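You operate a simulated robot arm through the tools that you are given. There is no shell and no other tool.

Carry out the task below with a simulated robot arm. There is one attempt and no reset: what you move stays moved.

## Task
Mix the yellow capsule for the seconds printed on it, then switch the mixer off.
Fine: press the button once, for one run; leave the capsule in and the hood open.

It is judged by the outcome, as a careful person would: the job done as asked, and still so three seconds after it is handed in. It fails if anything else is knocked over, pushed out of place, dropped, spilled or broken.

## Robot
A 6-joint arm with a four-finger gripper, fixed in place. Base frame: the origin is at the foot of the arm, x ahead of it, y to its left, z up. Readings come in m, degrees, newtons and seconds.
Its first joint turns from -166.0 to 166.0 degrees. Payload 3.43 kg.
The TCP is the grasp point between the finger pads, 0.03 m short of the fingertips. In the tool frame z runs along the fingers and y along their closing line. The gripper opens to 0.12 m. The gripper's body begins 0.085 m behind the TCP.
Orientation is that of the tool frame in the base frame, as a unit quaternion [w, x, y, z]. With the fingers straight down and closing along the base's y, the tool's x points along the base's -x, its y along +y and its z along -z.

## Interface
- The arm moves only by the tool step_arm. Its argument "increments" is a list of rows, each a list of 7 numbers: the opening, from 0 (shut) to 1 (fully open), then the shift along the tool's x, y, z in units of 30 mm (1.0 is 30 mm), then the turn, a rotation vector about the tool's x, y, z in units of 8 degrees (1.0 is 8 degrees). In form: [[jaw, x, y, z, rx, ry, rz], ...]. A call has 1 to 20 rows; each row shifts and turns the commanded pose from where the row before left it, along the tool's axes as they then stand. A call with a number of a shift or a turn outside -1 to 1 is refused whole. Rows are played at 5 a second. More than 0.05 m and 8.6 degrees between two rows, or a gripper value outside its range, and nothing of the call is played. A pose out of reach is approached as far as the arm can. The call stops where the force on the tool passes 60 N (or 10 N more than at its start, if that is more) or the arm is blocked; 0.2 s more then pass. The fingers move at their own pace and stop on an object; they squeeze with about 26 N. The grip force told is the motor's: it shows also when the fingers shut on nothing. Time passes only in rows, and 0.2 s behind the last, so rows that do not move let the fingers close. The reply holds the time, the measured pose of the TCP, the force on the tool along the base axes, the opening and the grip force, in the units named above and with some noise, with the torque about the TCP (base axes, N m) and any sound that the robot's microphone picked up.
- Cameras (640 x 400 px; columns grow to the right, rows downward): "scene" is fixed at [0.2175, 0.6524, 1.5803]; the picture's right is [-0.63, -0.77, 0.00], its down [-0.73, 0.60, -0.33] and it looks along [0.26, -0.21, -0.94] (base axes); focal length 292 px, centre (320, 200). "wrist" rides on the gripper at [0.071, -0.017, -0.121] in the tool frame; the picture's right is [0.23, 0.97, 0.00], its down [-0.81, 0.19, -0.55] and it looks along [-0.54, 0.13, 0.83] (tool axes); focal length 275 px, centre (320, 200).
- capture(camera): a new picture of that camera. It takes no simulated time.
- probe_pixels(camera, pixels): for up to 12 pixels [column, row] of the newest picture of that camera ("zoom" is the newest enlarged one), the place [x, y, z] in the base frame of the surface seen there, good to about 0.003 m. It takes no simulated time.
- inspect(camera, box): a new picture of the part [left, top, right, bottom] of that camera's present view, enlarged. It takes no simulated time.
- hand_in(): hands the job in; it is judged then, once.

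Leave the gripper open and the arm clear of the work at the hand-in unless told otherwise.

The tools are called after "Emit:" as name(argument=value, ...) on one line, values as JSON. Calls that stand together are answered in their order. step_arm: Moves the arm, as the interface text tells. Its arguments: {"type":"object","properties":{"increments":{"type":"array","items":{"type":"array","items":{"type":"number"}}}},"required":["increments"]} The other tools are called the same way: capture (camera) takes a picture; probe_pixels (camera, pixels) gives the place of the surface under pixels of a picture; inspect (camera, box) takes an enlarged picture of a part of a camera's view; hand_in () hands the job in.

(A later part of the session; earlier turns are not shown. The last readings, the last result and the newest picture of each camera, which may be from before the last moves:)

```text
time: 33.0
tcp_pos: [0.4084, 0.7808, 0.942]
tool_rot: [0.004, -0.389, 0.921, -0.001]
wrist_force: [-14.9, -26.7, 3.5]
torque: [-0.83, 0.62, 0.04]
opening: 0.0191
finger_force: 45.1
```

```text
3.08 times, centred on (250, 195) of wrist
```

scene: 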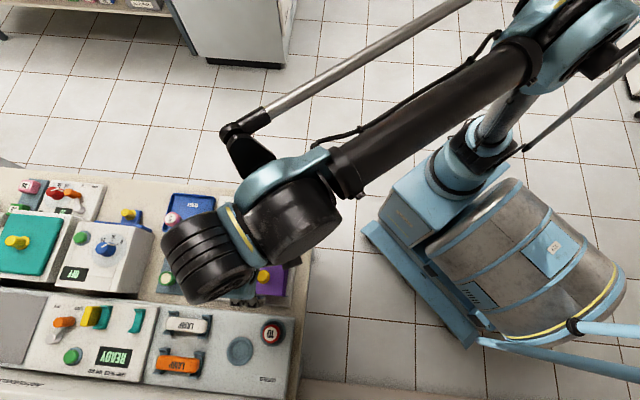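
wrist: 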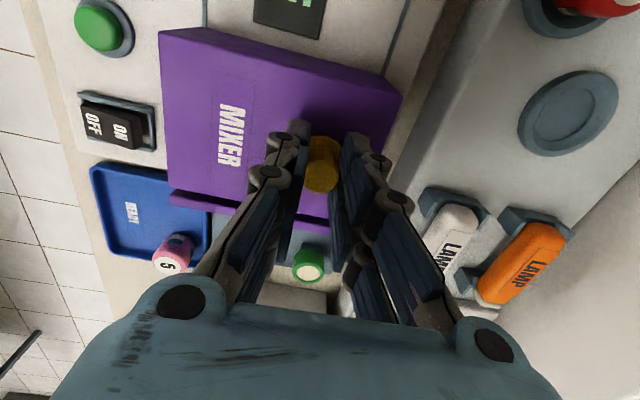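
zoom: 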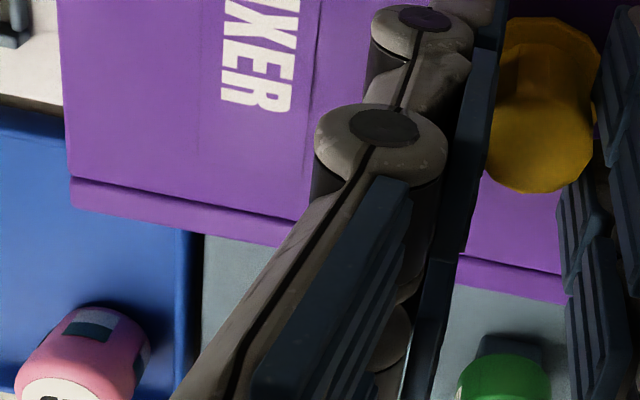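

About 30 N against motion now: the hood meets the wall (travel 0.095 m) and looks closed. I'll relax 1.5 mm of command, open the fingers and rise.

Emit:
step_arm(increments=[[0.05, 0.04, 0.02, 0, 0, 0, 0], [0.2, 0, 0, 0, 0, 0, 0], [0.3, 0, 0, 0, 0, 0, 0], [0.45, 0, 0, 0, 0, 0, 0], [0.5, 0, 0, 0, 0, 0, 0], [0.5, 0, 0, -0.5, 0, 0, 0], [0.5, 0, 0, -0.9, 0, 0, 0], [0.5, 0, 0, -0.9, 0, 0, 0], [0.5, 0, 0, -0.4, 0, 0, 0], [0.5, 0, 0, 0, 0, 0, 0]])

Emit:
capture(camera="wrist")

Emit:
capture(camera="scene")

```text
time: 35.2
tcp_pos: [0.4087, 0.7821, 1.0243]
tool_rot: [0.005, -0.387, 0.922, -0.001]
wrist_force: [0.0, -0.2, -0.3]
torque: [0.0, 0.03, 0.0]
opening: 0.0602
finger_force: 0.1
```

```text
taken
```

wrist: 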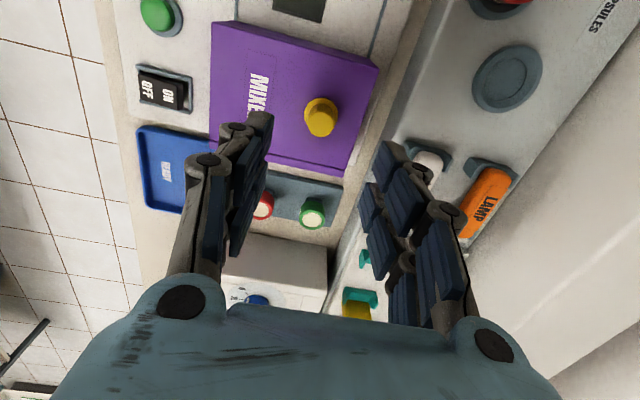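

```text
taken
```

scene: 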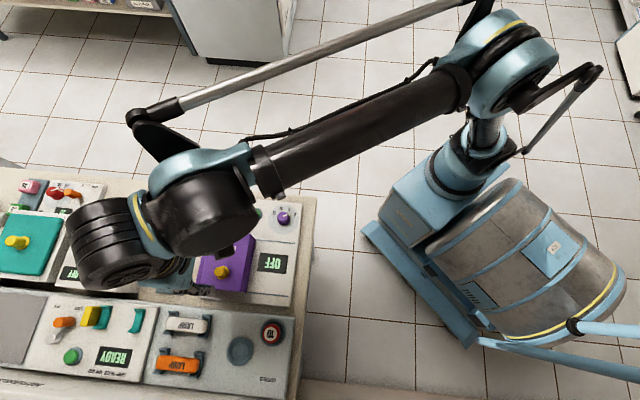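

The hood is closed. Next the dial: I'll move over it at about (0.437,0.594), keeping height, and look.

Emit:
step_arm(increments=[[0.5, 0.636, -0.844, 0, 0, 0, 0], [0.5, 0.636, -0.844, 0, 0, 0, 0], [0.5, 0.636, -0.844, 0, 0, 0, 0], [0.5, 0.636, -0.844, 0, 0, 0, 0], [0.5, 0.636, -0.844, 0, 0, 0, 0], [0.5, 0.636, -0.844, 0, 0, 0, 0], [0.5, 0, 0, 0, 0, 0, 0], [0.5, 0, 0, 0, 0, 0, 0]])

Emit:
capture(camera="wrist")

Emit:
inspect(camera="wrist", box=[260, 60, 380, 156])

```text
time: 37.0
tcp_pos: [0.4348, 0.5951, 1.0245]
tool_rot: [0.005, -0.388, 0.922, -0.001]
wrist_force: [0.0, -0.2, -0.1]
torque: [0.01, 0.01, -0.02]
opening: 0.0599
finger_force: 0.1
```

```text
taken
```

wrist: 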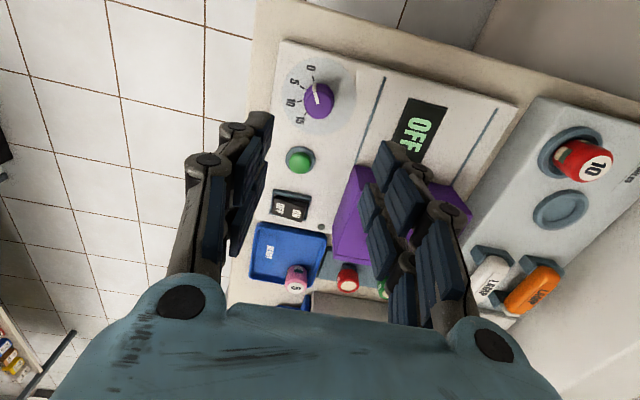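

```text
4.17 times, centred on (320, 108) of wrist
```

zoom: 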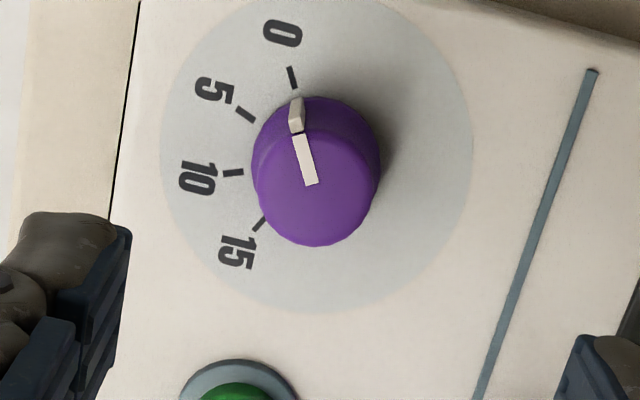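

The pointer is at 0. I'll probe ticks, pointer and dial body to get the centre and turning angles.

Emit:
probe_pixels(camera="zoom", pixels=[[292, 77], [245, 115], [233, 173], [260, 223], [315, 188], [299, 138], [312, 182], [258, 190], [374, 190], [315, 240], [296, 105], [316, 105]])

Emit:
probe_pixels(camera="zoom", pixels=[[163, 157], [471, 157], [316, 310], [200, 50], [430, 50], [210, 265], [430, 260], [264, 190], [368, 190], [315, 136], [315, 236], [280, 215]])

```text
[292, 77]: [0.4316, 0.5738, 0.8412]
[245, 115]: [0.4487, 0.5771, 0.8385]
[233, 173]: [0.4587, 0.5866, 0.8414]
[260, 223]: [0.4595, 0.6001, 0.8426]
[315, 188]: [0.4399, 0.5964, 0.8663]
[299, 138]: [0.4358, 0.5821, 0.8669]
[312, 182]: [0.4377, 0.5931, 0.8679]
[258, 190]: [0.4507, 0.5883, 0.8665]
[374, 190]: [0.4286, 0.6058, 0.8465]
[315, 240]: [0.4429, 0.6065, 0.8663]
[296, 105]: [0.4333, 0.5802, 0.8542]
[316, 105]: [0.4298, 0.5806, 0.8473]
```

```text
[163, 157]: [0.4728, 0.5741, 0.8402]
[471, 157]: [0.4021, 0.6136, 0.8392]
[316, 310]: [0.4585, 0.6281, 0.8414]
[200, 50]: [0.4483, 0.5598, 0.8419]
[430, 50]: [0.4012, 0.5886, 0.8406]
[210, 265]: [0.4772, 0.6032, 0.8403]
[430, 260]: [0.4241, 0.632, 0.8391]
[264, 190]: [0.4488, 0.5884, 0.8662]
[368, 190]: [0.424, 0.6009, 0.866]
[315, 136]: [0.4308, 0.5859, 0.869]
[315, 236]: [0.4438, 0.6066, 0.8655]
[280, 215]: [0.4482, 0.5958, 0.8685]
```

The dial's centre is ≈(0.437,0.595), 28 mm across, top 0.867; from 0 to 15 is about 115–120° counter-clockwise seen from above. I'll come down over it to TCP z≈0.877 (fingertips above the plate), fingers open 0.06 m.

Emit:
step_arm(increments=[[0.5, -0.043, -0.06, 0.9, 0, 0, 0], [0.5, 0, 0, 0.9, 0, 0, 0], [0.5, 0, 0, 0.9, 0, 0, 0], [0.5, 0, 0, 0.9, 0, 0, 0], [0.5, 0, 0, 0.7, 0, 0, 0], [0.5, 0, 0, 0.5, 0, 0, 0], [0.5, 0, 0, 0, 0, 0, 0], [0.5, 0, 0, 0, 0, 0, 0]])

Emit:
capture(camera="wrist")

Emit:
inspect(camera="wrist", box=[250, 90, 390, 202])

```text
time: 38.8
tcp_pos: [0.4408, 0.5939, 0.8781]
tool_rot: [0.006, -0.388, 0.922, -0.002]
wrist_force: [0.5, -1.0, -0.2]
torque: [0.0, 0.02, 0.03]
opening: 0.0597
finger_force: 0.0
```

```text
taken
```

wrist: 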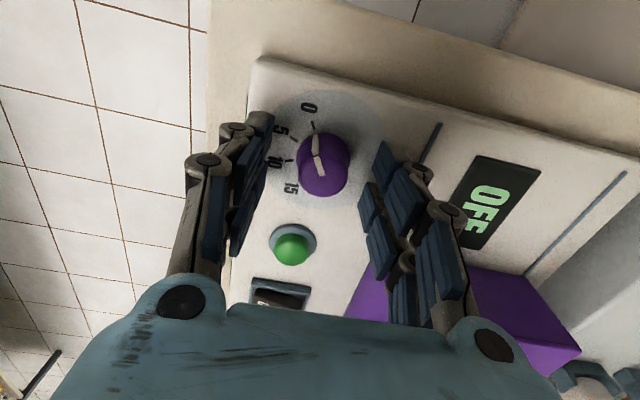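

```text
3.57 times, centred on (320, 146) of wrist
```

zoom: 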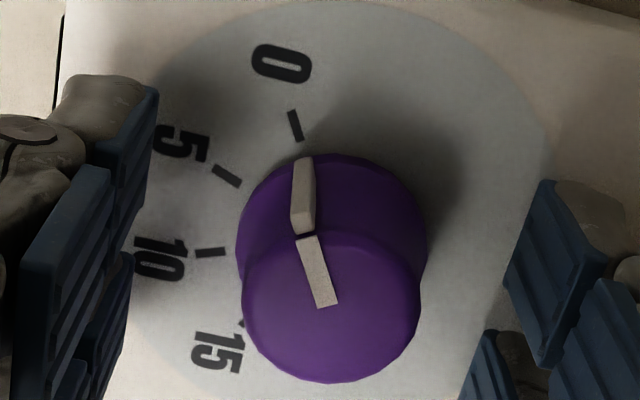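

The dial is between the fingers, about 2 mm toward +v. I'll shift 2 mm and close on it.

Emit:
step_arm(increments=[[0.5, 0.015, 0.07, 0, 0, 0, 0], [0.4, 0, 0, 0, 0, 0, 0], [0.3, 0, 0, 0, 0, 0, 0], [0.2, 0, 0, 0, 0, 0, 0], [0.15, 0, 0, 0, 0, 0, 0], [0.15, 0, 0, 0, 0, 0, 0]])

Emit:
inspect(camera="wrist", box=[250, 90, 390, 202])

```text
time: 40.2
tcp_pos: [0.438, 0.5941, 0.8782]
tool_rot: [0.005, -0.388, 0.922, -0.001]
wrist_force: [-1.0, 0.7, -1.1]
torque: [0.06, -0.03, -0.02]
opening: 0.0263
finger_force: 44.5
```

```text
3.57 times, centred on (320, 146) of wrist
```

zoom: 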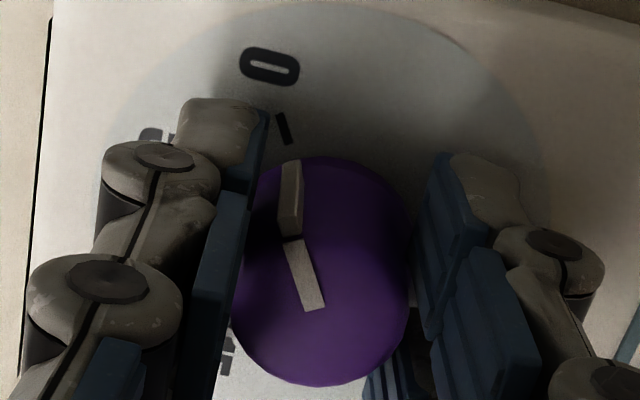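

Gripped with almost no side force. I'll turn counter-clockwise (negative about tool z) by 40° and look.

Emit:
step_arm(increments=[[0.15, 0, 0, 0, 0, 0, -0.8], [0.15, 0, 0, 0, 0, 0, -0.8], [0.15, 0, 0, 0, 0, 0, -0.8], [0.15, 0, 0, 0, 0, 0, -0.8], [0.15, 0, 0, 0, 0, 0, -0.9], [0.15, 0, 0, 0, 0, 0, -0.9], [0.15, 0, 0, 0, 0, 0, 0]])

Emit:
inspect(camera="wrist", box=[250, 90, 390, 202])

```text
time: 41.8
tcp_pos: [0.4382, 0.5946, 0.8783]
tool_rot: [0.003, -0.68, 0.734, -0.004]
wrist_force: [11.3, -21.1, -41.1]
torque: [-0.58, -0.19, 0.02]
opening: 0.0263
finger_force: 45.5
```

```text
3.57 times, centred on (320, 146) of wrist
```

zoom: 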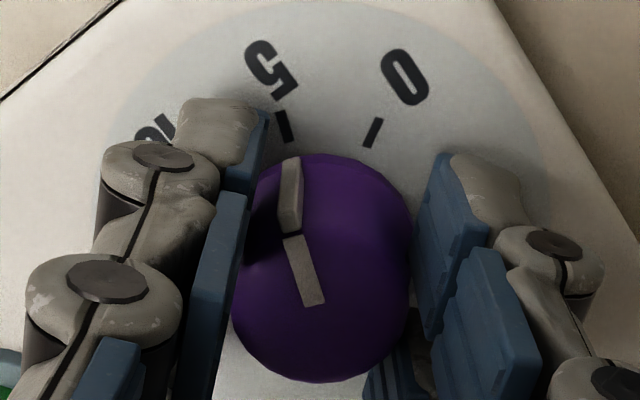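

The pointer moved with the gripper and is now at 5, so each mark is 40°. I'll relieve the 41 N pull and side force, then turn another 40°.

Emit:
step_arm(increments=[[0.15, 0.043, -0.025, 0.065, 0, 0, 0], [0.15, 0, 0, 0, 0, 0, 0]])

```text
time: 42.4
tcp_pos: [0.4388, 0.5943, 0.8788]
tool_rot: [0.006, -0.68, 0.733, -0.002]
wrist_force: [9.3, 10.0, 32.0]
torque: [-0.6, -0.11, 0.01]
opening: 0.0261
finger_force: 45.1
```

Emit:
step_arm(increments=[[0.15, -0.014, -0.013, -0.028, 0, 0, 0], [0.15, 0, 0, 0, 0, 0, -0.8], [0.15, 0, 0, 0, 0, 0, -0.8], [0.15, 0, 0, 0, 0, 0, -0.9], [0.15, 0, 0, 0, 0, 0, 0]])

```text
time: 43.6
tcp_pos: [0.4382, 0.5932, 0.878]
tool_rot: [-0.005, 0.797, -0.604, 0.004]
wrist_force: [-7.4, 20.2, 44.3]
torque: [0.71, 0.26, 0.0]
opening: 0.0263
finger_force: 45.3
```

Turned 20° more; 44 N upward now, so I'll ease up 1.2 mm and shift slightly, then turn 20° more to the 10 mark.

Emit:
step_arm(increments=[[0.15, -0.025, 0, -0.038, 0, 0, 0], [0.15, 0, 0, 0, 0, 0, -0.8], [0.15, 0, 0, 0, 0, 0, -0.8], [0.15, 0, 0, 0, 0, 0, -0.9], [0.15, 0, 0, 0, 0, 0, 0]])

Emit:
inspect(camera="wrist", box=[250, 90, 390, 202])

```text
time: 44.8
tcp_pos: [0.4393, 0.5939, 0.8783]
tool_rot: [-0.002, 0.89, -0.456, 0.006]
wrist_force: [-19.9, -1.6, -22.6]
torque: [0.49, 0.84, -0.01]
opening: 0.0263
finger_force: 45.4
```

```text
3.57 times, centred on (320, 146) of wrist
```

zoom: 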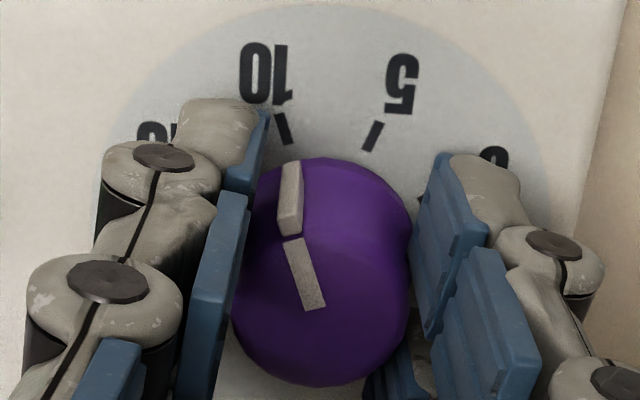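

At the 10 mark. Small relief, then 20° more, relief, and the last 20°.

Emit:
step_arm(increments=[[0.15, -0.015, 0.02, 0.018, 0, 0, 0], [0.15, 0, 0, 0, 0, 0, -0.8], [0.15, 0, 0, 0, 0, 0, -0.8], [0.15, 0, 0, 0, 0, 0, -0.9], [0.15, 0, 0, 0, 0, 0, 0]])

```text
time: 46.0
tcp_pos: [0.439, 0.5936, 0.8793]
tool_rot: [-0.002, 0.955, -0.295, 0.005]
wrist_force: [-16.9, -17.6, -44.9]
torque: [-0.43, 0.31, 0.02]
opening: 0.0265
finger_force: 44.8
```

Emit:
step_arm(increments=[[0.15, -0.005, 0.028, 0.035, 0, 0, 0], [0.15, 0, 0, 0, 0, 0, -0.8], [0.15, 0, 0, 0, 0, 0, -0.8], [0.15, 0, 0, 0, 0, 0, -0.9], [0.15, 0, 0, 0, 0, 0, 0]])

Emit:
inspect(camera="wrist", box=[250, 90, 390, 202])

```text
time: 47.2
tcp_pos: [0.4381, 0.594, 0.8781]
tool_rot: [-0.002, 0.992, -0.127, 0.006]
wrist_force: [8.6, 9.0, 28.2]
torque: [0.25, 0.09, -0.28]
opening: 0.0261
finger_force: 45.1
```

```text
3.57 times, centred on (320, 146) of wrist
```

zoom: 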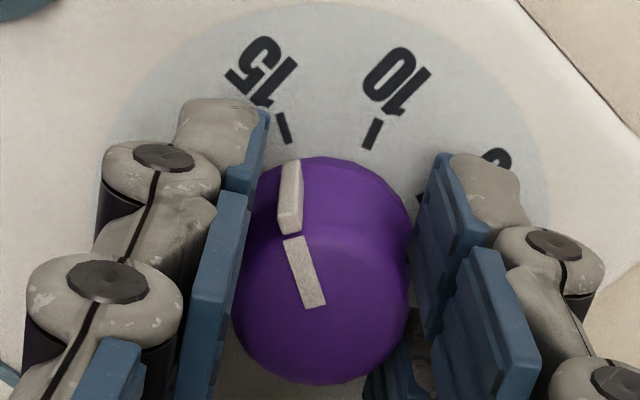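

The pointer now lines up with 15. I'll relieve the force, open the fingers and rise, then check the dial.

Emit:
step_arm(increments=[[0.15, 0, 0, -0.02, 0, 0, 0], [0.25, 0, 0, 0, 0, 0, 0], [0.35, 0, 0, 0, 0, 0, 0], [0.5, 0, 0, 0, 0, 0, 0], [0.5, 0, 0, 0, 0, 0, 0], [0.5, 0, 0, -0.5, 0, 0, 0], [0.5, 0, 0, -0.9, 0, 0, 0], [0.5, 0, 0, -0.9, 0, 0, 0], [0.5, 0, 0, -0.9, 0, 0, 0], [0.5, 0, 0, -0.6, 0, 0, 0], [0.5, 0, 0, 0, 0, 0, 0]])

Emit:
capture(camera="wrist")

Emit:
inspect(camera="wrist", box=[250, 60, 390, 172])

```text
time: 49.6
tcp_pos: [0.4367, 0.595, 0.994]
tool_rot: [-0.001, 0.992, -0.126, 0.006]
wrist_force: [-1.3, -0.9, -0.2]
torque: [0.01, 0.01, 0.0]
opening: 0.0599
finger_force: 0.1
```

```text
taken
```

wrist: 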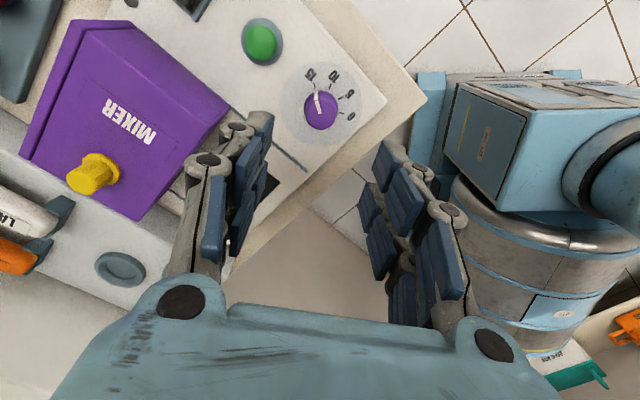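

```text
3.57 times, centred on (320, 116) of wrist
```

zoom: 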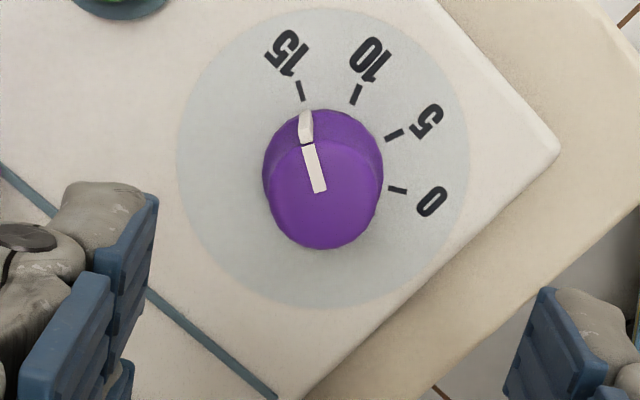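

The dial is set to 15. I'll turn the gripper back 120° here at height and shut the fingers for pressing.

Emit:
step_arm(increments=[[0.2, 0, 0, 0, 0, 0, 1], [0.0, 0, 0, 0, 0, 0, 1], [0.0, 0, 0, 0, 0, 0, 1], [0.0, 0, 0, 0, 0, 0, 1], [0.0, 0, 0, 0, 0, 0, 1], [0.0, 0, 0, 0, 0, 0, 1], [0.0, 0, 0, 0, 0, 0, 1], [0.0, 0, 0, 0, 0, 0, 1], [0.0, 0, 0, 0, 0, 0, 1], [0.0, 0, 0, 0, 0, 0, 1], [0.0, 0, 0, 0, 0, 0, 1], [0.0, 0, 0, 0, 0, 0, 1], [0.0, 0, 0, 0, 0, 0, 1], [0.0, 0, 0, 0, 0, 0, 1], [0.0, 0, 0, 0, 0, 0, 1], [0.0, 0, 0, 0, 0, 0, 0]])

```text
time: 53.0
tcp_pos: [0.4366, 0.5933, 0.9909]
tool_rot: [0.006, -0.387, 0.922, -0.001]
wrist_force: [0.0, -0.1, 0.2]
torque: [-0.01, 0.02, -0.01]
opening: 0.0
finger_force: 25.8
```

Now I'll move over the rocker (about (0.537,0.693)) and look.

Emit:
step_arm(increments=[[0, -0.943, -0.013, 0, 0, 0, 0], [0, -0.943, -0.013, 0, 0, 0, 0], [0, -0.943, -0.013, 0, 0, 0, 0], [0, -0.943, -0.013, 0, 0, 0, 0], [0, -0.943, -0.013, 0, 0, 0, 0], [0, 0, 0, 0, 0, 0, 0], [0, 0, 0, 0, 0, 0, 0]])

Emit:
capture(camera="wrist")

Emit:
inspect(camera="wrist", box=[260, 60, 400, 172])

```text
time: 54.6
tcp_pos: [0.5383, 0.6914, 0.9914]
tool_rot: [0.005, -0.387, 0.922, -0.002]
wrist_force: [0.5, -0.7, -0.2]
torque: [-0.02, 0.03, 0.01]
opening: 0.0002
finger_force: 25.7
```

```text
taken
```

wrist: 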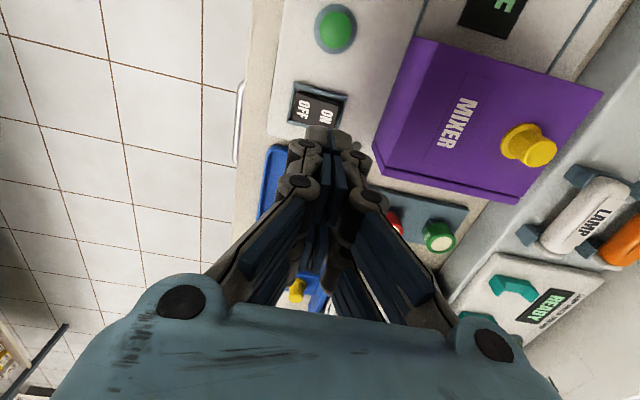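

```text
3.57 times, centred on (330, 116) of wrist
```

zoom: 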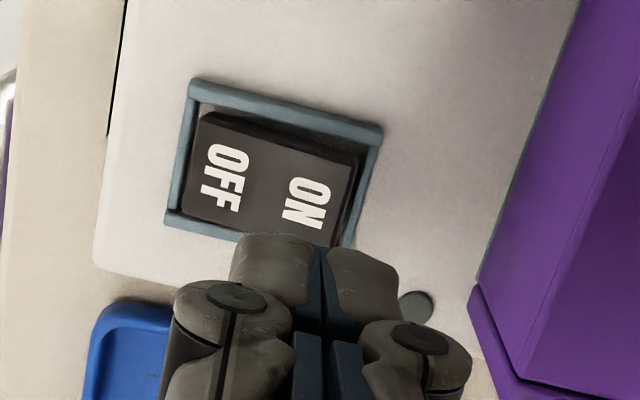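

I'll probe the rocker's faces and frame.

Emit:
probe_pixels(camera="zoom", pixels=[[205, 120], [355, 160], [190, 215], [325, 235], [222, 178], [305, 200], [265, 185], [340, 200], [194, 85], [380, 130], [170, 220], [370, 165]])

```text
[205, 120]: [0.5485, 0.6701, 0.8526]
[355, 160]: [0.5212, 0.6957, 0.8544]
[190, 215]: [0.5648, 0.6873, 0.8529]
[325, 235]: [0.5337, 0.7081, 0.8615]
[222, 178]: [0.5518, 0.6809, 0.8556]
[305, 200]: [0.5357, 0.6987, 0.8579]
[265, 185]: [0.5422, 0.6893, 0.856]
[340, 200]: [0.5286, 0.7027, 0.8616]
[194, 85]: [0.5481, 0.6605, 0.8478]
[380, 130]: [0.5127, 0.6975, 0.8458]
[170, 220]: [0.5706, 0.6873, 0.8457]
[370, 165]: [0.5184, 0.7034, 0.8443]
```

The rocker's ON end is the raised one (0.8616) vs OFF end (0.853): it is off now. I'll position over the ON end at (0.528,0.704) and come down to TCP z≈0.90 (tips 8 mm above).

Emit:
step_arm(increments=[[0, -0.06, 0.54, 0.4, 0, 0, 0], [0, 0, 0, 0.9, 0, 0, 0], [0, 0, 0, 0.9, 0, 0, 0], [0, 0, 0, 0.6, 0, 0, 0], [0, 0, 0, 0.25, 0, 0, 0], [0, 0, 0, 0, 0, 0, 0], [0, 0, 0, 0, 0, 0, 0]])

Emit:
inspect(camera="wrist", box=[240, 60, 400, 188])

Emit:
capture(camera="scene")

```text
time: 56.2
tcp_pos: [0.5276, 0.7041, 0.8992]
tool_rot: [0.006, -0.387, 0.922, -0.002]
wrist_force: [-0.3, -0.2, -0.2]
torque: [-0.03, 0.01, -0.01]
opening: 0.0
finger_force: 25.9
```

```text
3.12 times, centred on (320, 124) of wrist
```

zoom: 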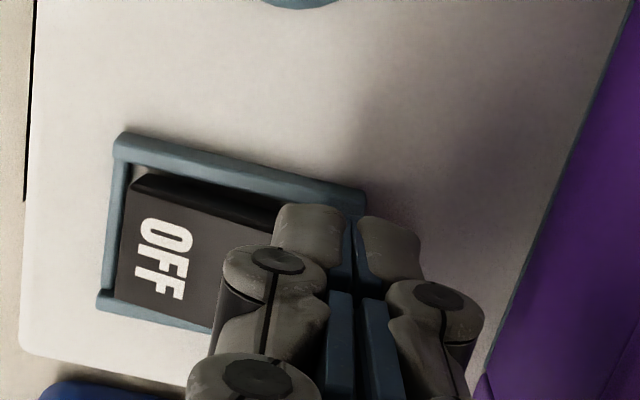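

```text
taken
```

scene: 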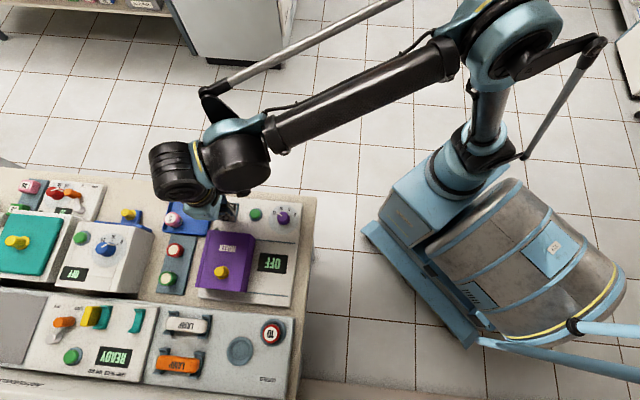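

The tips are over the ON end. I'll press down in 3 mm steps, watching force and sound.

Emit:
step_arm(increments=[[0, 0, 0, 0.1, 0, 0, 0], [0, 0, 0, 0.1, 0, 0, 0], [0, 0, 0, 0.1, 0, 0, 0], [0, 0, 0, 0.1, 0, 0, 0]])

Emit:
inspect(camera="scene", box=[190, 190, 310, 310])

```text
time: 57.2
tcp_pos: [0.5274, 0.7055, 0.8899]
tool_rot: [0.005, -0.387, 0.922, -0.001]
wrist_force: [0.0, 0.0, 0.9]
torque: [0.0, 0.02, -0.04]
opening: 0.0003
finger_force: 26.2
```

```text
3.33 times, centred on (250, 250) of scene
```

zoom: 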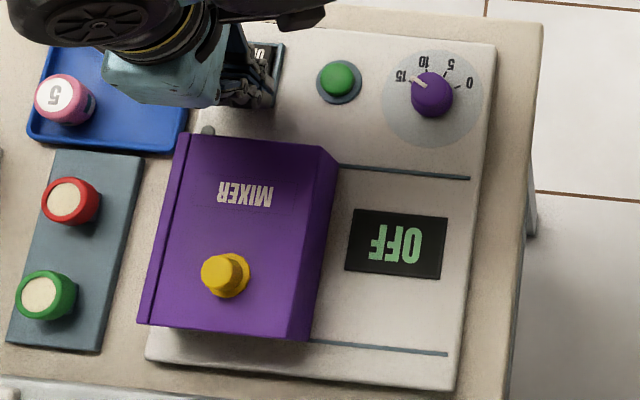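

No contact force yet; display still OFF. I'll press further.

Emit:
step_arm(increments=[[0, 0, 0, 0.1, 0, 0, 0], [0, 0, 0, 0.1, 0, 0, 0], [0, 0, 0, 0, 0, 0, 0]])

Emit:
inspect(camera="scene", box=[190, 190, 310, 310])

```text
time: 58.0
tcp_pos: [0.526, 0.7068, 0.8822]
tool_rot: [0.006, -0.388, 0.922, -0.001]
wrist_force: [-0.5, -0.2, 0.2]
torque: [0.01, 0.04, 0.02]
opening: 0.0
finger_force: 25.9
```

```text
3.33 times, centred on (250, 250) of scene
```

zoom: 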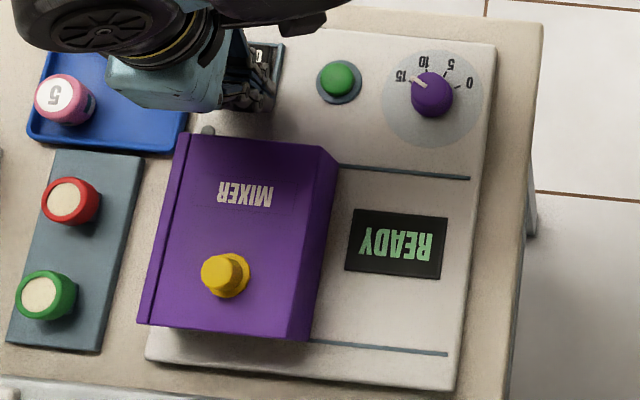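

The display now reads READY: power on, hood accepted. I'll probe the button's centre, and rise 7 cm.

Emit:
probe_pixels(camera="zoom", pixels=[[338, 78], [325, 80], [352, 78], [338, 64], [338, 92], [320, 82], [360, 82], [340, 100]])

Emit:
step_arm(increments=[[0, 0, 0, -0.4, 0, 0, 0], [0, 0, 0, -0.9, 0, 0, 0], [0, 0, 0, -0.9, 0, 0, 0], [0, 0, 0, 0, 0, 0, 0]])

```text
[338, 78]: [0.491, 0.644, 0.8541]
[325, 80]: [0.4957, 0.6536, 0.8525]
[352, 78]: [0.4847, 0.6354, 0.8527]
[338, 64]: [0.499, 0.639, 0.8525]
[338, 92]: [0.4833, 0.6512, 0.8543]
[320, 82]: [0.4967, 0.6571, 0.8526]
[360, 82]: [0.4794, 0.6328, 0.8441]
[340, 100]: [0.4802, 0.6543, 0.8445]
```

```text
time: 59.0
tcp_pos: [0.5256, 0.7055, 0.9494]
tool_rot: [0.005, -0.388, 0.922, -0.002]
wrist_force: [-0.3, 0.2, 0.9]
torque: [-0.03, 0.03, 0.03]
opening: 0.0
finger_force: 26.1
```

Button centre ≈(0.4905,0.645), top 0.854. I'll move over it and come down to ~8 mm above.

Emit:
step_arm(increments=[[0, 0.754, -0.193, 0, 0, 0, 0], [0, 0.754, -0.193, 0, 0, 0, 0], [0, 0.754, -0.193, 0, 0, 0, 0], [0, 0, 0, 0.8, 0, 0, 0], [0, 0, 0, 0.7, 0, 0, 0], [0, 0, 0, 0.4, 0, 0, 0], [0, 0, 0, 0, 0, 0, 0]])

Emit:
capture(camera="wrist")

Emit:
inspect(camera="wrist", box=[240, 60, 400, 188])

```text
time: 60.6
tcp_pos: [0.4933, 0.6461, 0.894]
tool_rot: [0.005, -0.387, 0.922, -0.001]
wrist_force: [-0.4, -0.7, -0.2]
torque: [-0.03, 0.01, -0.03]
opening: 0.0
finger_force: 25.9
```

```text
taken
```

wrist: 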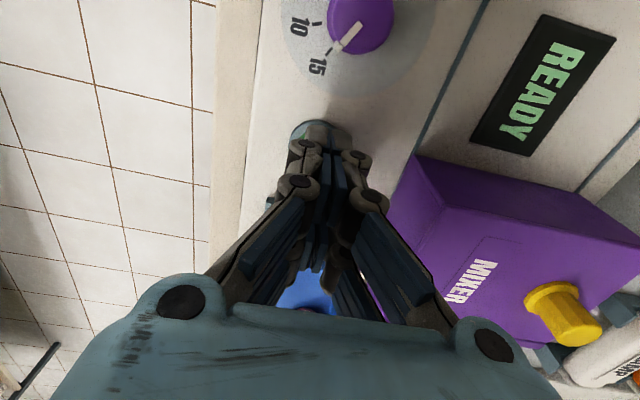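

```text
3.12 times, centred on (320, 124) of wrist
```

zoom: 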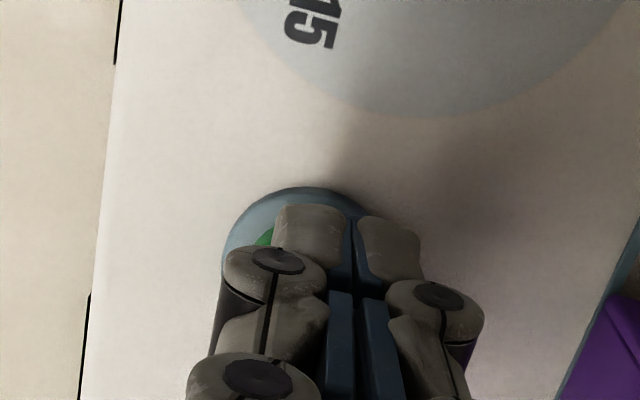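

The button is mostly hidden under the tips. I'll probe visible bezel edge points to check centring.

Emit:
probe_pixels(camera="zoom", pixels=[[226, 240], [305, 191], [345, 196], [250, 205], [262, 238], [235, 222]])

Emit:
inspect(camera="scene", box=[230, 190, 300, 240])

```text
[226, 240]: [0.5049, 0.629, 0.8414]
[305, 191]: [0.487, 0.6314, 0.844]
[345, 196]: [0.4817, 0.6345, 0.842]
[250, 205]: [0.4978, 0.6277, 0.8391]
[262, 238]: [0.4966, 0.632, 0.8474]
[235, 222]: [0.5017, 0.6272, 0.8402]
```

```text
8.00 times, centred on (265, 215) of scene
```

zoom: 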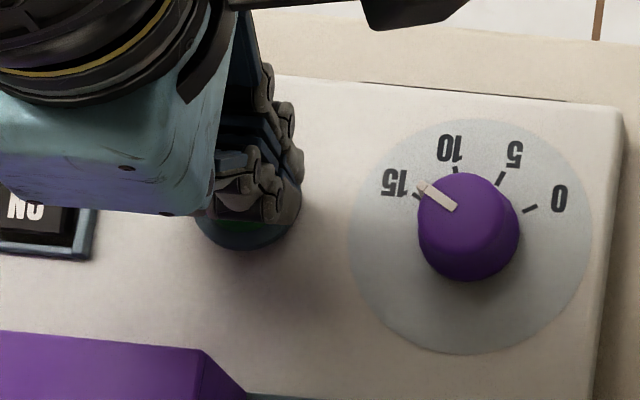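

The bezel points fit a centre near (0.494,0.645), so I'm centred. I'll press down in small steps and stop once it reacts.

Emit:
step_arm(increments=[[0, 0.02, 0, 0.15, 0, 0, 0], [0, 0, 0, 0.12, 0, 0, 0], [0, 0, 0, 0.08, 0, 0, 0], [0, 0, 0, 0, 0, 0, 0]])

Emit:
inspect(camera="scene", box=[190, 190, 310, 310])

```text
time: 61.6
tcp_pos: [0.4922, 0.6447, 0.8807]
tool_rot: [0.005, -0.388, 0.922, -0.002]
wrist_force: [-0.7, -1.2, 0.0]
torque: [-0.03, 0.0, -0.01]
opening: 0.0
finger_force: 26.0
```

```text
3.33 times, centred on (250, 250) of scene
```

zoom: 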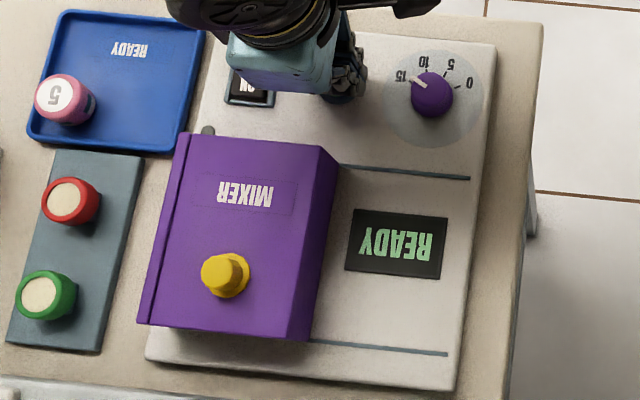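

Still READY, no force. Press further, 2 mm at a time.

Emit:
step_arm(increments=[[0, 0, 0, 0.07, 0, 0, 0]])

Emit:
inspect(camera="scene", box=[190, 190, 310, 310])

```text
time: 62.0
tcp_pos: [0.4924, 0.6447, 0.8801]
tool_rot: [0.006, -0.387, 0.922, -0.002]
wrist_force: [0.1, -0.1, 1.4]
torque: [0.01, -0.06, 0.01]
opening: 0.0059
finger_force: 33.3
```

```text
3.33 times, centred on (250, 250) of scene
```

zoom: 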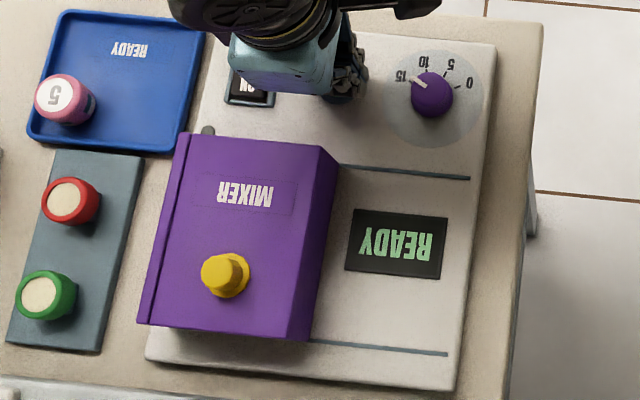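

The fingers are being wedged apart slightly (0.006 m) by the domed button. I'll lift 8 mm, shift 5 mm along +v so one fingertip sits squarely on the dome, then press again.

Emit:
step_arm(increments=[[0, 0, 0, -0.3, 0, 0, 0], [0, 0, 0.17, 0, 0, 0, 0], [0, 0, 0, 0, 0, 0, 0]])

Emit:
inspect(camera="scene", box=[190, 190, 310, 310])

Emit:
inspect(camera="wrist", box=[240, 60, 400, 188])

```text
time: 62.8
tcp_pos: [0.489, 0.648, 0.8877]
tool_rot: [0.005, -0.388, 0.922, -0.001]
wrist_force: [-0.2, 0.0, -0.1]
torque: [0.0, 0.02, 0.03]
opening: 0.0
finger_force: 33.7
```

```text
3.33 times, centred on (250, 250) of scene
```

zoom: 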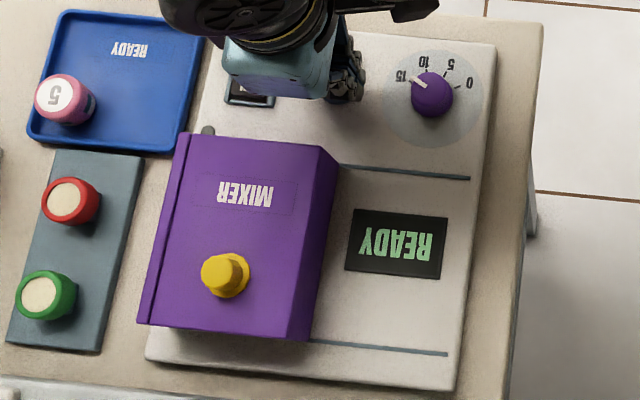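

```text
3.12 times, centred on (320, 124) of wrist
```

zoom: 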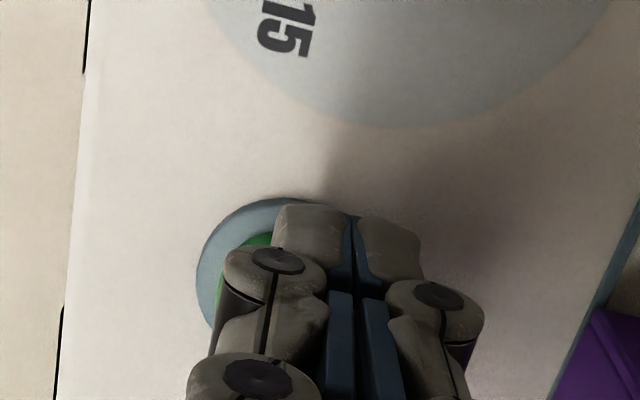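

The left fingertip is now over the button. I'll press down in small steps again.

Emit:
step_arm(increments=[[0, 0, 0, 0.1, 0, 0, 0], [0, 0, 0, 0.1, 0, 0, 0], [0, 0, 0, 0.08, 0, 0, 0]])

Emit:
inspect(camera="scene", box=[190, 190, 310, 310])

```text
time: 63.6
tcp_pos: [0.4886, 0.647, 0.8793]
tool_rot: [0.006, -0.388, 0.922, -0.002]
wrist_force: [-0.3, 0.5, 1.8]
torque: [-0.03, 0.02, 0.01]
opening: 0.006
finger_force: 33.5
```

```text
3.33 times, centred on (250, 250) of scene
```

zoom: 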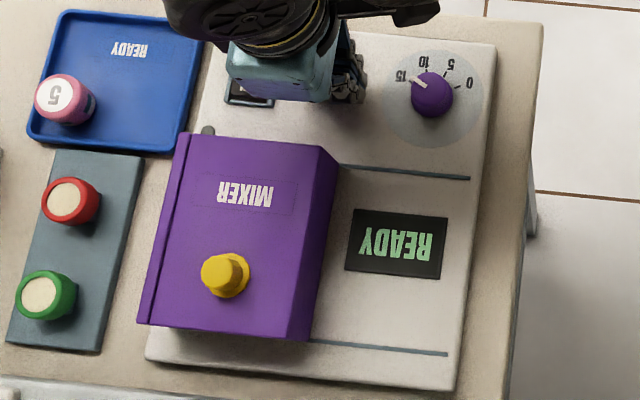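

Contact with a light 1.8 N; still READY. Press 2 mm further.

Emit:
step_arm(increments=[[0, 0, 0, 0.07, 0, 0, 0]])

Emit:
inspect(camera="scene", box=[190, 190, 310, 310])

```text
time: 64.0
tcp_pos: [0.4891, 0.6481, 0.878]
tool_rot: [0.006, -0.388, 0.922, -0.002]
wrist_force: [0.4, 0.1, 3.0]
torque: [-0.06, 0.0, -0.01]
opening: 0.0062
finger_force: 33.0
heard: click
```

```text
3.33 times, centred on (250, 250) of scene
```

zoom: 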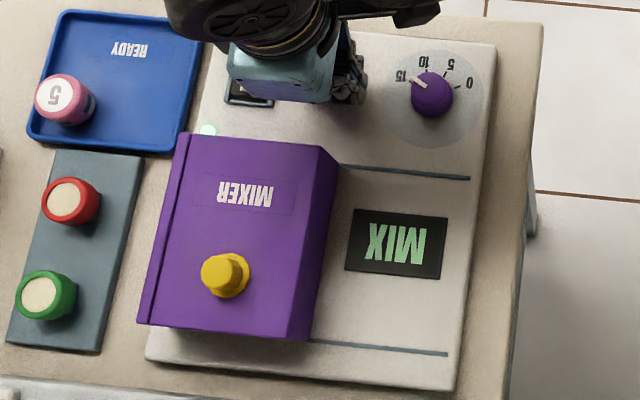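

A click, the lamp lit and the display shows MIX: the run started at about t=63.9. I'll lift straight off the button.

Emit:
step_arm(increments=[[0, 0, 0, -0.4, 0, 0, 0], [0, 0, 0, -0.9, 0, 0, 0], [0, 0, 0, -0.9, 0, 0, 0], [0, 0, 0, -0.3, 0, 0, 0], [0, 0, 0, 0, 0, 0, 0]])

Emit:
capture(camera="wrist")

```text
time: 65.2
tcp_pos: [0.4881, 0.6476, 0.9536]
tool_rot: [0.006, -0.387, 0.922, -0.001]
wrist_force: [0.2, 0.8, 0.1]
torque: [0.0, 0.0, 0.05]
opening: 0.0
finger_force: 33.6
```

```text
taken
```

wrist: 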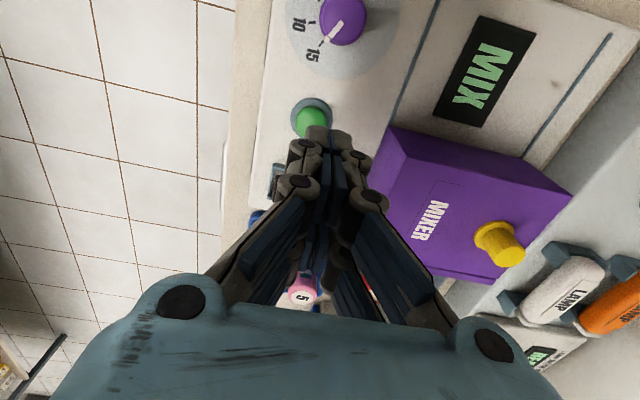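

Mixing is running. I'll move over the OFF end of the rocker (≈(0.555,0.678)) at height and wait there.

Emit:
step_arm(increments=[[0, -0.57, -0.224, 0, 0, 0, 0], [0, -0.57, -0.224, 0, 0, 0, 0], [0, -0.57, -0.224, 0, 0, 0, 0], [0, -0.57, -0.224, 0, 0, 0, 0], [0, 0, 0, 0, 0, 0, 0], [0, 0, 0, 0, 0, 0, 0]])

Emit:
capture(camera="wrist")

Emit:
inspect(camera="wrist", box=[240, 60, 400, 188])

Emit:
inspect(camera="scene", box=[190, 190, 310, 310])

```text
time: 66.6
tcp_pos: [0.5536, 0.6811, 0.9533]
tool_rot: [0.005, -0.388, 0.922, -0.001]
wrist_force: [0.9, 0.6, -0.4]
torque: [0.02, -0.02, 0.01]
opening: 0.0001
finger_force: 33.2
```

```text
taken
```

wrist: 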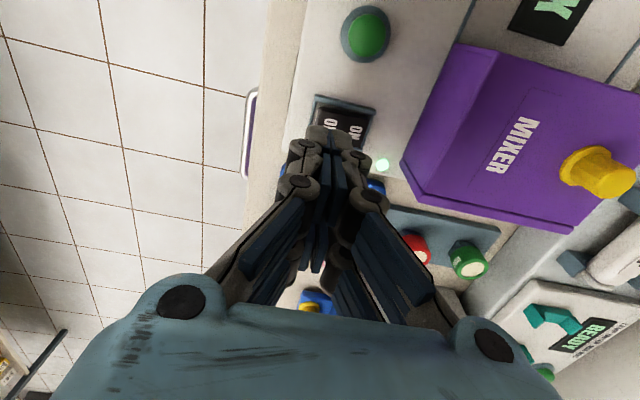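

```text
3.12 times, centred on (320, 124) of wrist
```

zoom: 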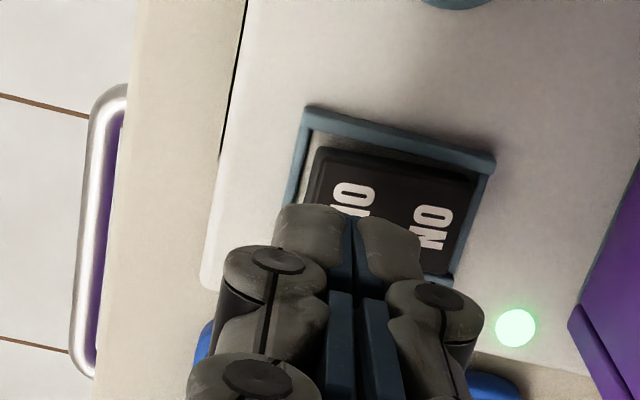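

```text
3.33 times, centred on (250, 250) of scene
```

zoom: 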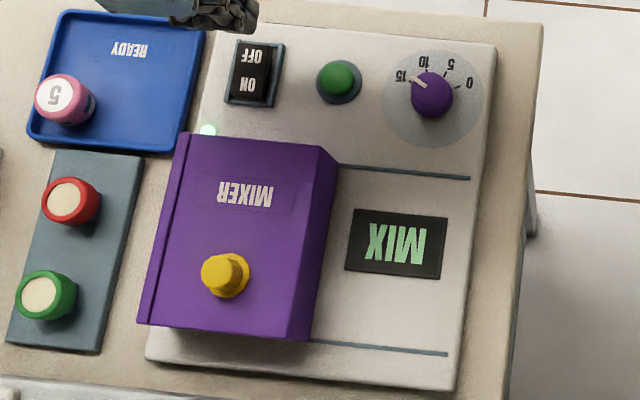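

Still MIX, lamp lit. I'll make the small centring shift (3.5 mm) and wait with still rows.

Emit:
step_arm(increments=[[0, 0.045, -0.12, 0, 0, 0, 0], [0, 0, 0, 0, 0, 0, 0], [0, 0, 0, 0, 0, 0, 0], [0, 0, 0, 0, 0, 0, 0], [0, 0, 0, 0, 0, 0, 0], [0, 0, 0, 0, 0, 0, 0], [0, 0, 0, 0, 0, 0, 0], [0, 0, 0, 0, 0, 0, 0], [0, 0, 0, 0, 0, 0, 0], [0, 0, 0, 0, 0, 0, 0], [0, 0, 0, 0, 0, 0, 0], [0, 0, 0, 0, 0, 0, 0], [0, 0, 0, 0, 0, 0, 0], [0, 0, 0, 0, 0, 0, 0], [0, 0, 0, 0, 0, 0, 0], [0, 0, 0, 0, 0, 0, 0], [0, 0, 0, 0, 0, 0, 0], [0, 0, 0, 0, 0, 0, 0], [0, 0, 0, 0, 0, 0, 0], [0, 0, 0, 0, 0, 0, 0]])

Emit:
inspect(camera="scene", box=[190, 190, 310, 310])

```text
time: 70.8
tcp_pos: [0.5574, 0.6766, 0.9535]
tool_rot: [0.005, -0.387, 0.922, -0.002]
wrist_force: [-0.4, -0.5, 0.3]
torque: [0.0, 0.0, -0.02]
opening: 0.0
finger_force: 33.4
```

```text
3.33 times, centred on (250, 250) of scene
```

zoom: 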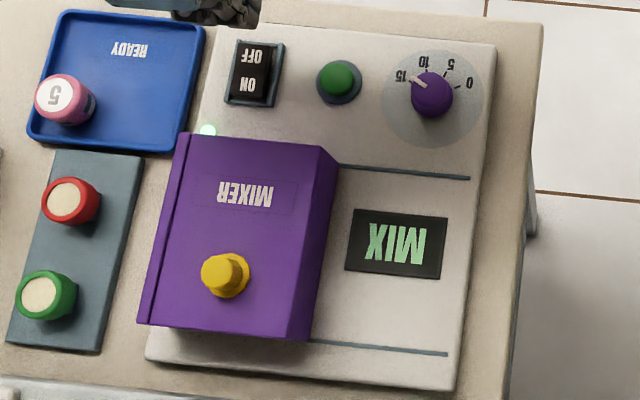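

Still mixing at t=70.8 (about 7 s). I'll wait 4.2 s more.

Emit:
step_arm(increments=[[0, 0, 0, 0, 0, 0, 0], [0, 0, 0, 0, 0, 0, 0], [0, 0, 0, 0, 0, 0, 0], [0, 0, 0, 0, 0, 0, 0], [0, 0, 0, 0, 0, 0, 0], [0, 0, 0, 0, 0, 0, 0], [0, 0, 0, 0, 0, 0, 0], [0, 0, 0, 0, 0, 0, 0], [0, 0, 0, 0, 0, 0, 0], [0, 0, 0, 0, 0, 0, 0], [0, 0, 0, 0, 0, 0, 0], [0, 0, 0, 0, 0, 0, 0], [0, 0, 0, 0, 0, 0, 0], [0, 0, 0, 0, 0, 0, 0], [0, 0, 0, 0, 0, 0, 0], [0, 0, 0, 0, 0, 0, 0], [0, 0, 0, 0, 0, 0, 0], [0, 0, 0, 0, 0, 0, 0], [0, 0, 0, 0, 0, 0, 0], [0, 0, 0, 0, 0, 0, 0]])

Emit:
inspect(camera="scene", box=[190, 190, 310, 310])

```text
time: 75.0
tcp_pos: [0.5562, 0.6764, 0.9528]
tool_rot: [0.005, -0.388, 0.922, -0.001]
wrist_force: [0.5, 0.4, 0.0]
torque: [-0.02, 0.01, 0.02]
opening: 0.0
finger_force: 33.8
```

```text
3.33 times, centred on (250, 250) of scene
```

zoom: 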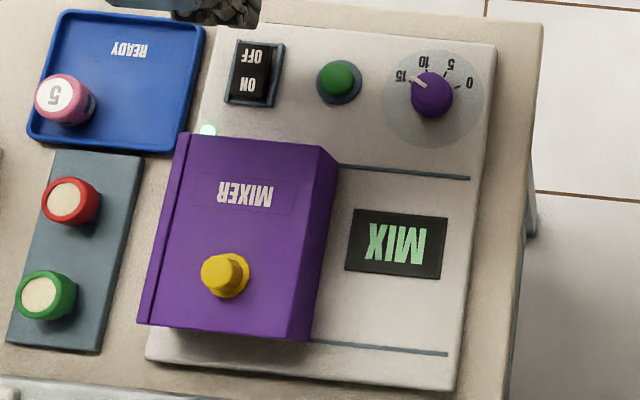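

Still MIX at 75.0. Expected end is about 78.9; I'll wait until about 78.6 and check.

Emit:
step_arm(increments=[[0, 0, 0, 0, 0, 0, 0], [0, 0, 0, 0, 0, 0, 0], [0, 0, 0, 0, 0, 0, 0], [0, 0, 0, 0, 0, 0, 0], [0, 0, 0, 0, 0, 0, 0], [0, 0, 0, 0, 0, 0, 0], [0, 0, 0, 0, 0, 0, 0], [0, 0, 0, 0, 0, 0, 0], [0, 0, 0, 0, 0, 0, 0], [0, 0, 0, 0, 0, 0, 0], [0, 0, 0, 0, 0, 0, 0], [0, 0, 0, 0, 0, 0, 0], [0, 0, 0, 0, 0, 0, 0], [0, 0, 0, 0, 0, 0, 0], [0, 0, 0, 0, 0, 0, 0], [0, 0, 0, 0, 0, 0, 0], [0, 0, 0, 0, 0, 0, 0]])

Emit:
inspect(camera="scene", box=[190, 190, 310, 310])

```text
time: 78.6
tcp_pos: [0.5561, 0.6757, 0.9545]
tool_rot: [0.006, -0.388, 0.922, -0.001]
wrist_force: [0.3, -0.7, -0.2]
torque: [0.03, -0.03, -0.01]
opening: 0.0
finger_force: 33.2
```

```text
3.33 times, centred on (250, 250) of scene
```

zoom: 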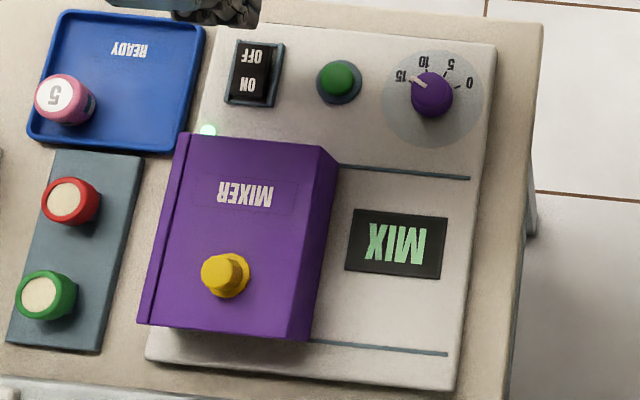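

Still MIX at 78.6, as expected. A few tenths more.

Emit:
step_arm(increments=[[0, 0, 0, 0, 0, 0, 0], [0, 0, 0, 0, 0, 0, 0], [0, 0, 0, 0, 0, 0, 0]])

Emit:
inspect(camera="scene", box=[190, 190, 310, 310])

```text
time: 79.4
tcp_pos: [0.557, 0.6772, 0.9541]
tool_rot: [0.005, -0.388, 0.922, -0.002]
wrist_force: [-0.2, 0.2, -0.2]
torque: [0.03, 0.03, -0.02]
opening: 0.0
finger_force: 33.3
```

```text
3.33 times, centred on (250, 250) of scene
```

zoom: 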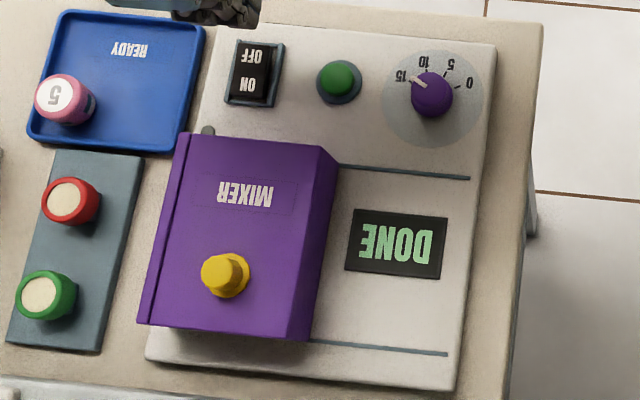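

DONE and the lamp is out: exactly one 15 s run. Now I'll press the OFF end: down to TCP z≈0.882 in slowing steps.

Emit:
step_arm(increments=[[0, 0, 0, 0.8, 0, 0, 0], [0, 0, 0, 0.7, 0, 0, 0], [0, 0, 0, 0.3, 0, 0, 0], [0, 0, 0, 0.15, 0, 0, 0], [0, 0, 0, 0.1, 0, 0, 0], [0, 0, 0, 0.1, 0, 0, 0], [0, 0, 0, 0.1, 0, 0, 0], [0, 0, 0, 0.1, 0, 0, 0], [0, 0, 0, 0, 0, 0, 0]])

Emit:
inspect(camera="scene", box=[190, 190, 310, 310])

```text
time: 81.4
tcp_pos: [0.5589, 0.676, 0.8818]
tool_rot: [0.005, -0.388, 0.922, -0.002]
wrist_force: [-0.2, 0.4, 0.5]
torque: [-0.02, 0.0, 0.01]
opening: 0.0
finger_force: 33.0
```

```text
3.33 times, centred on (250, 250) of scene
```

zoom: 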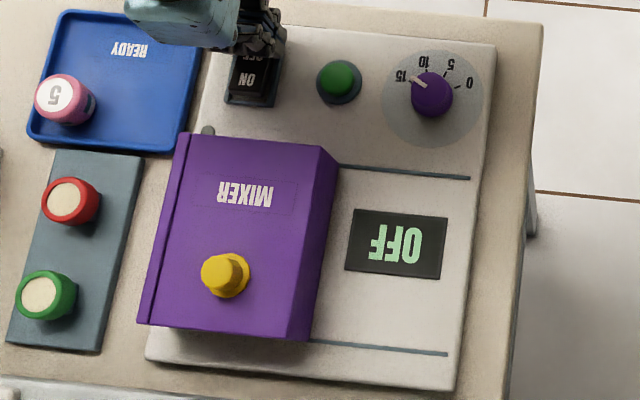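

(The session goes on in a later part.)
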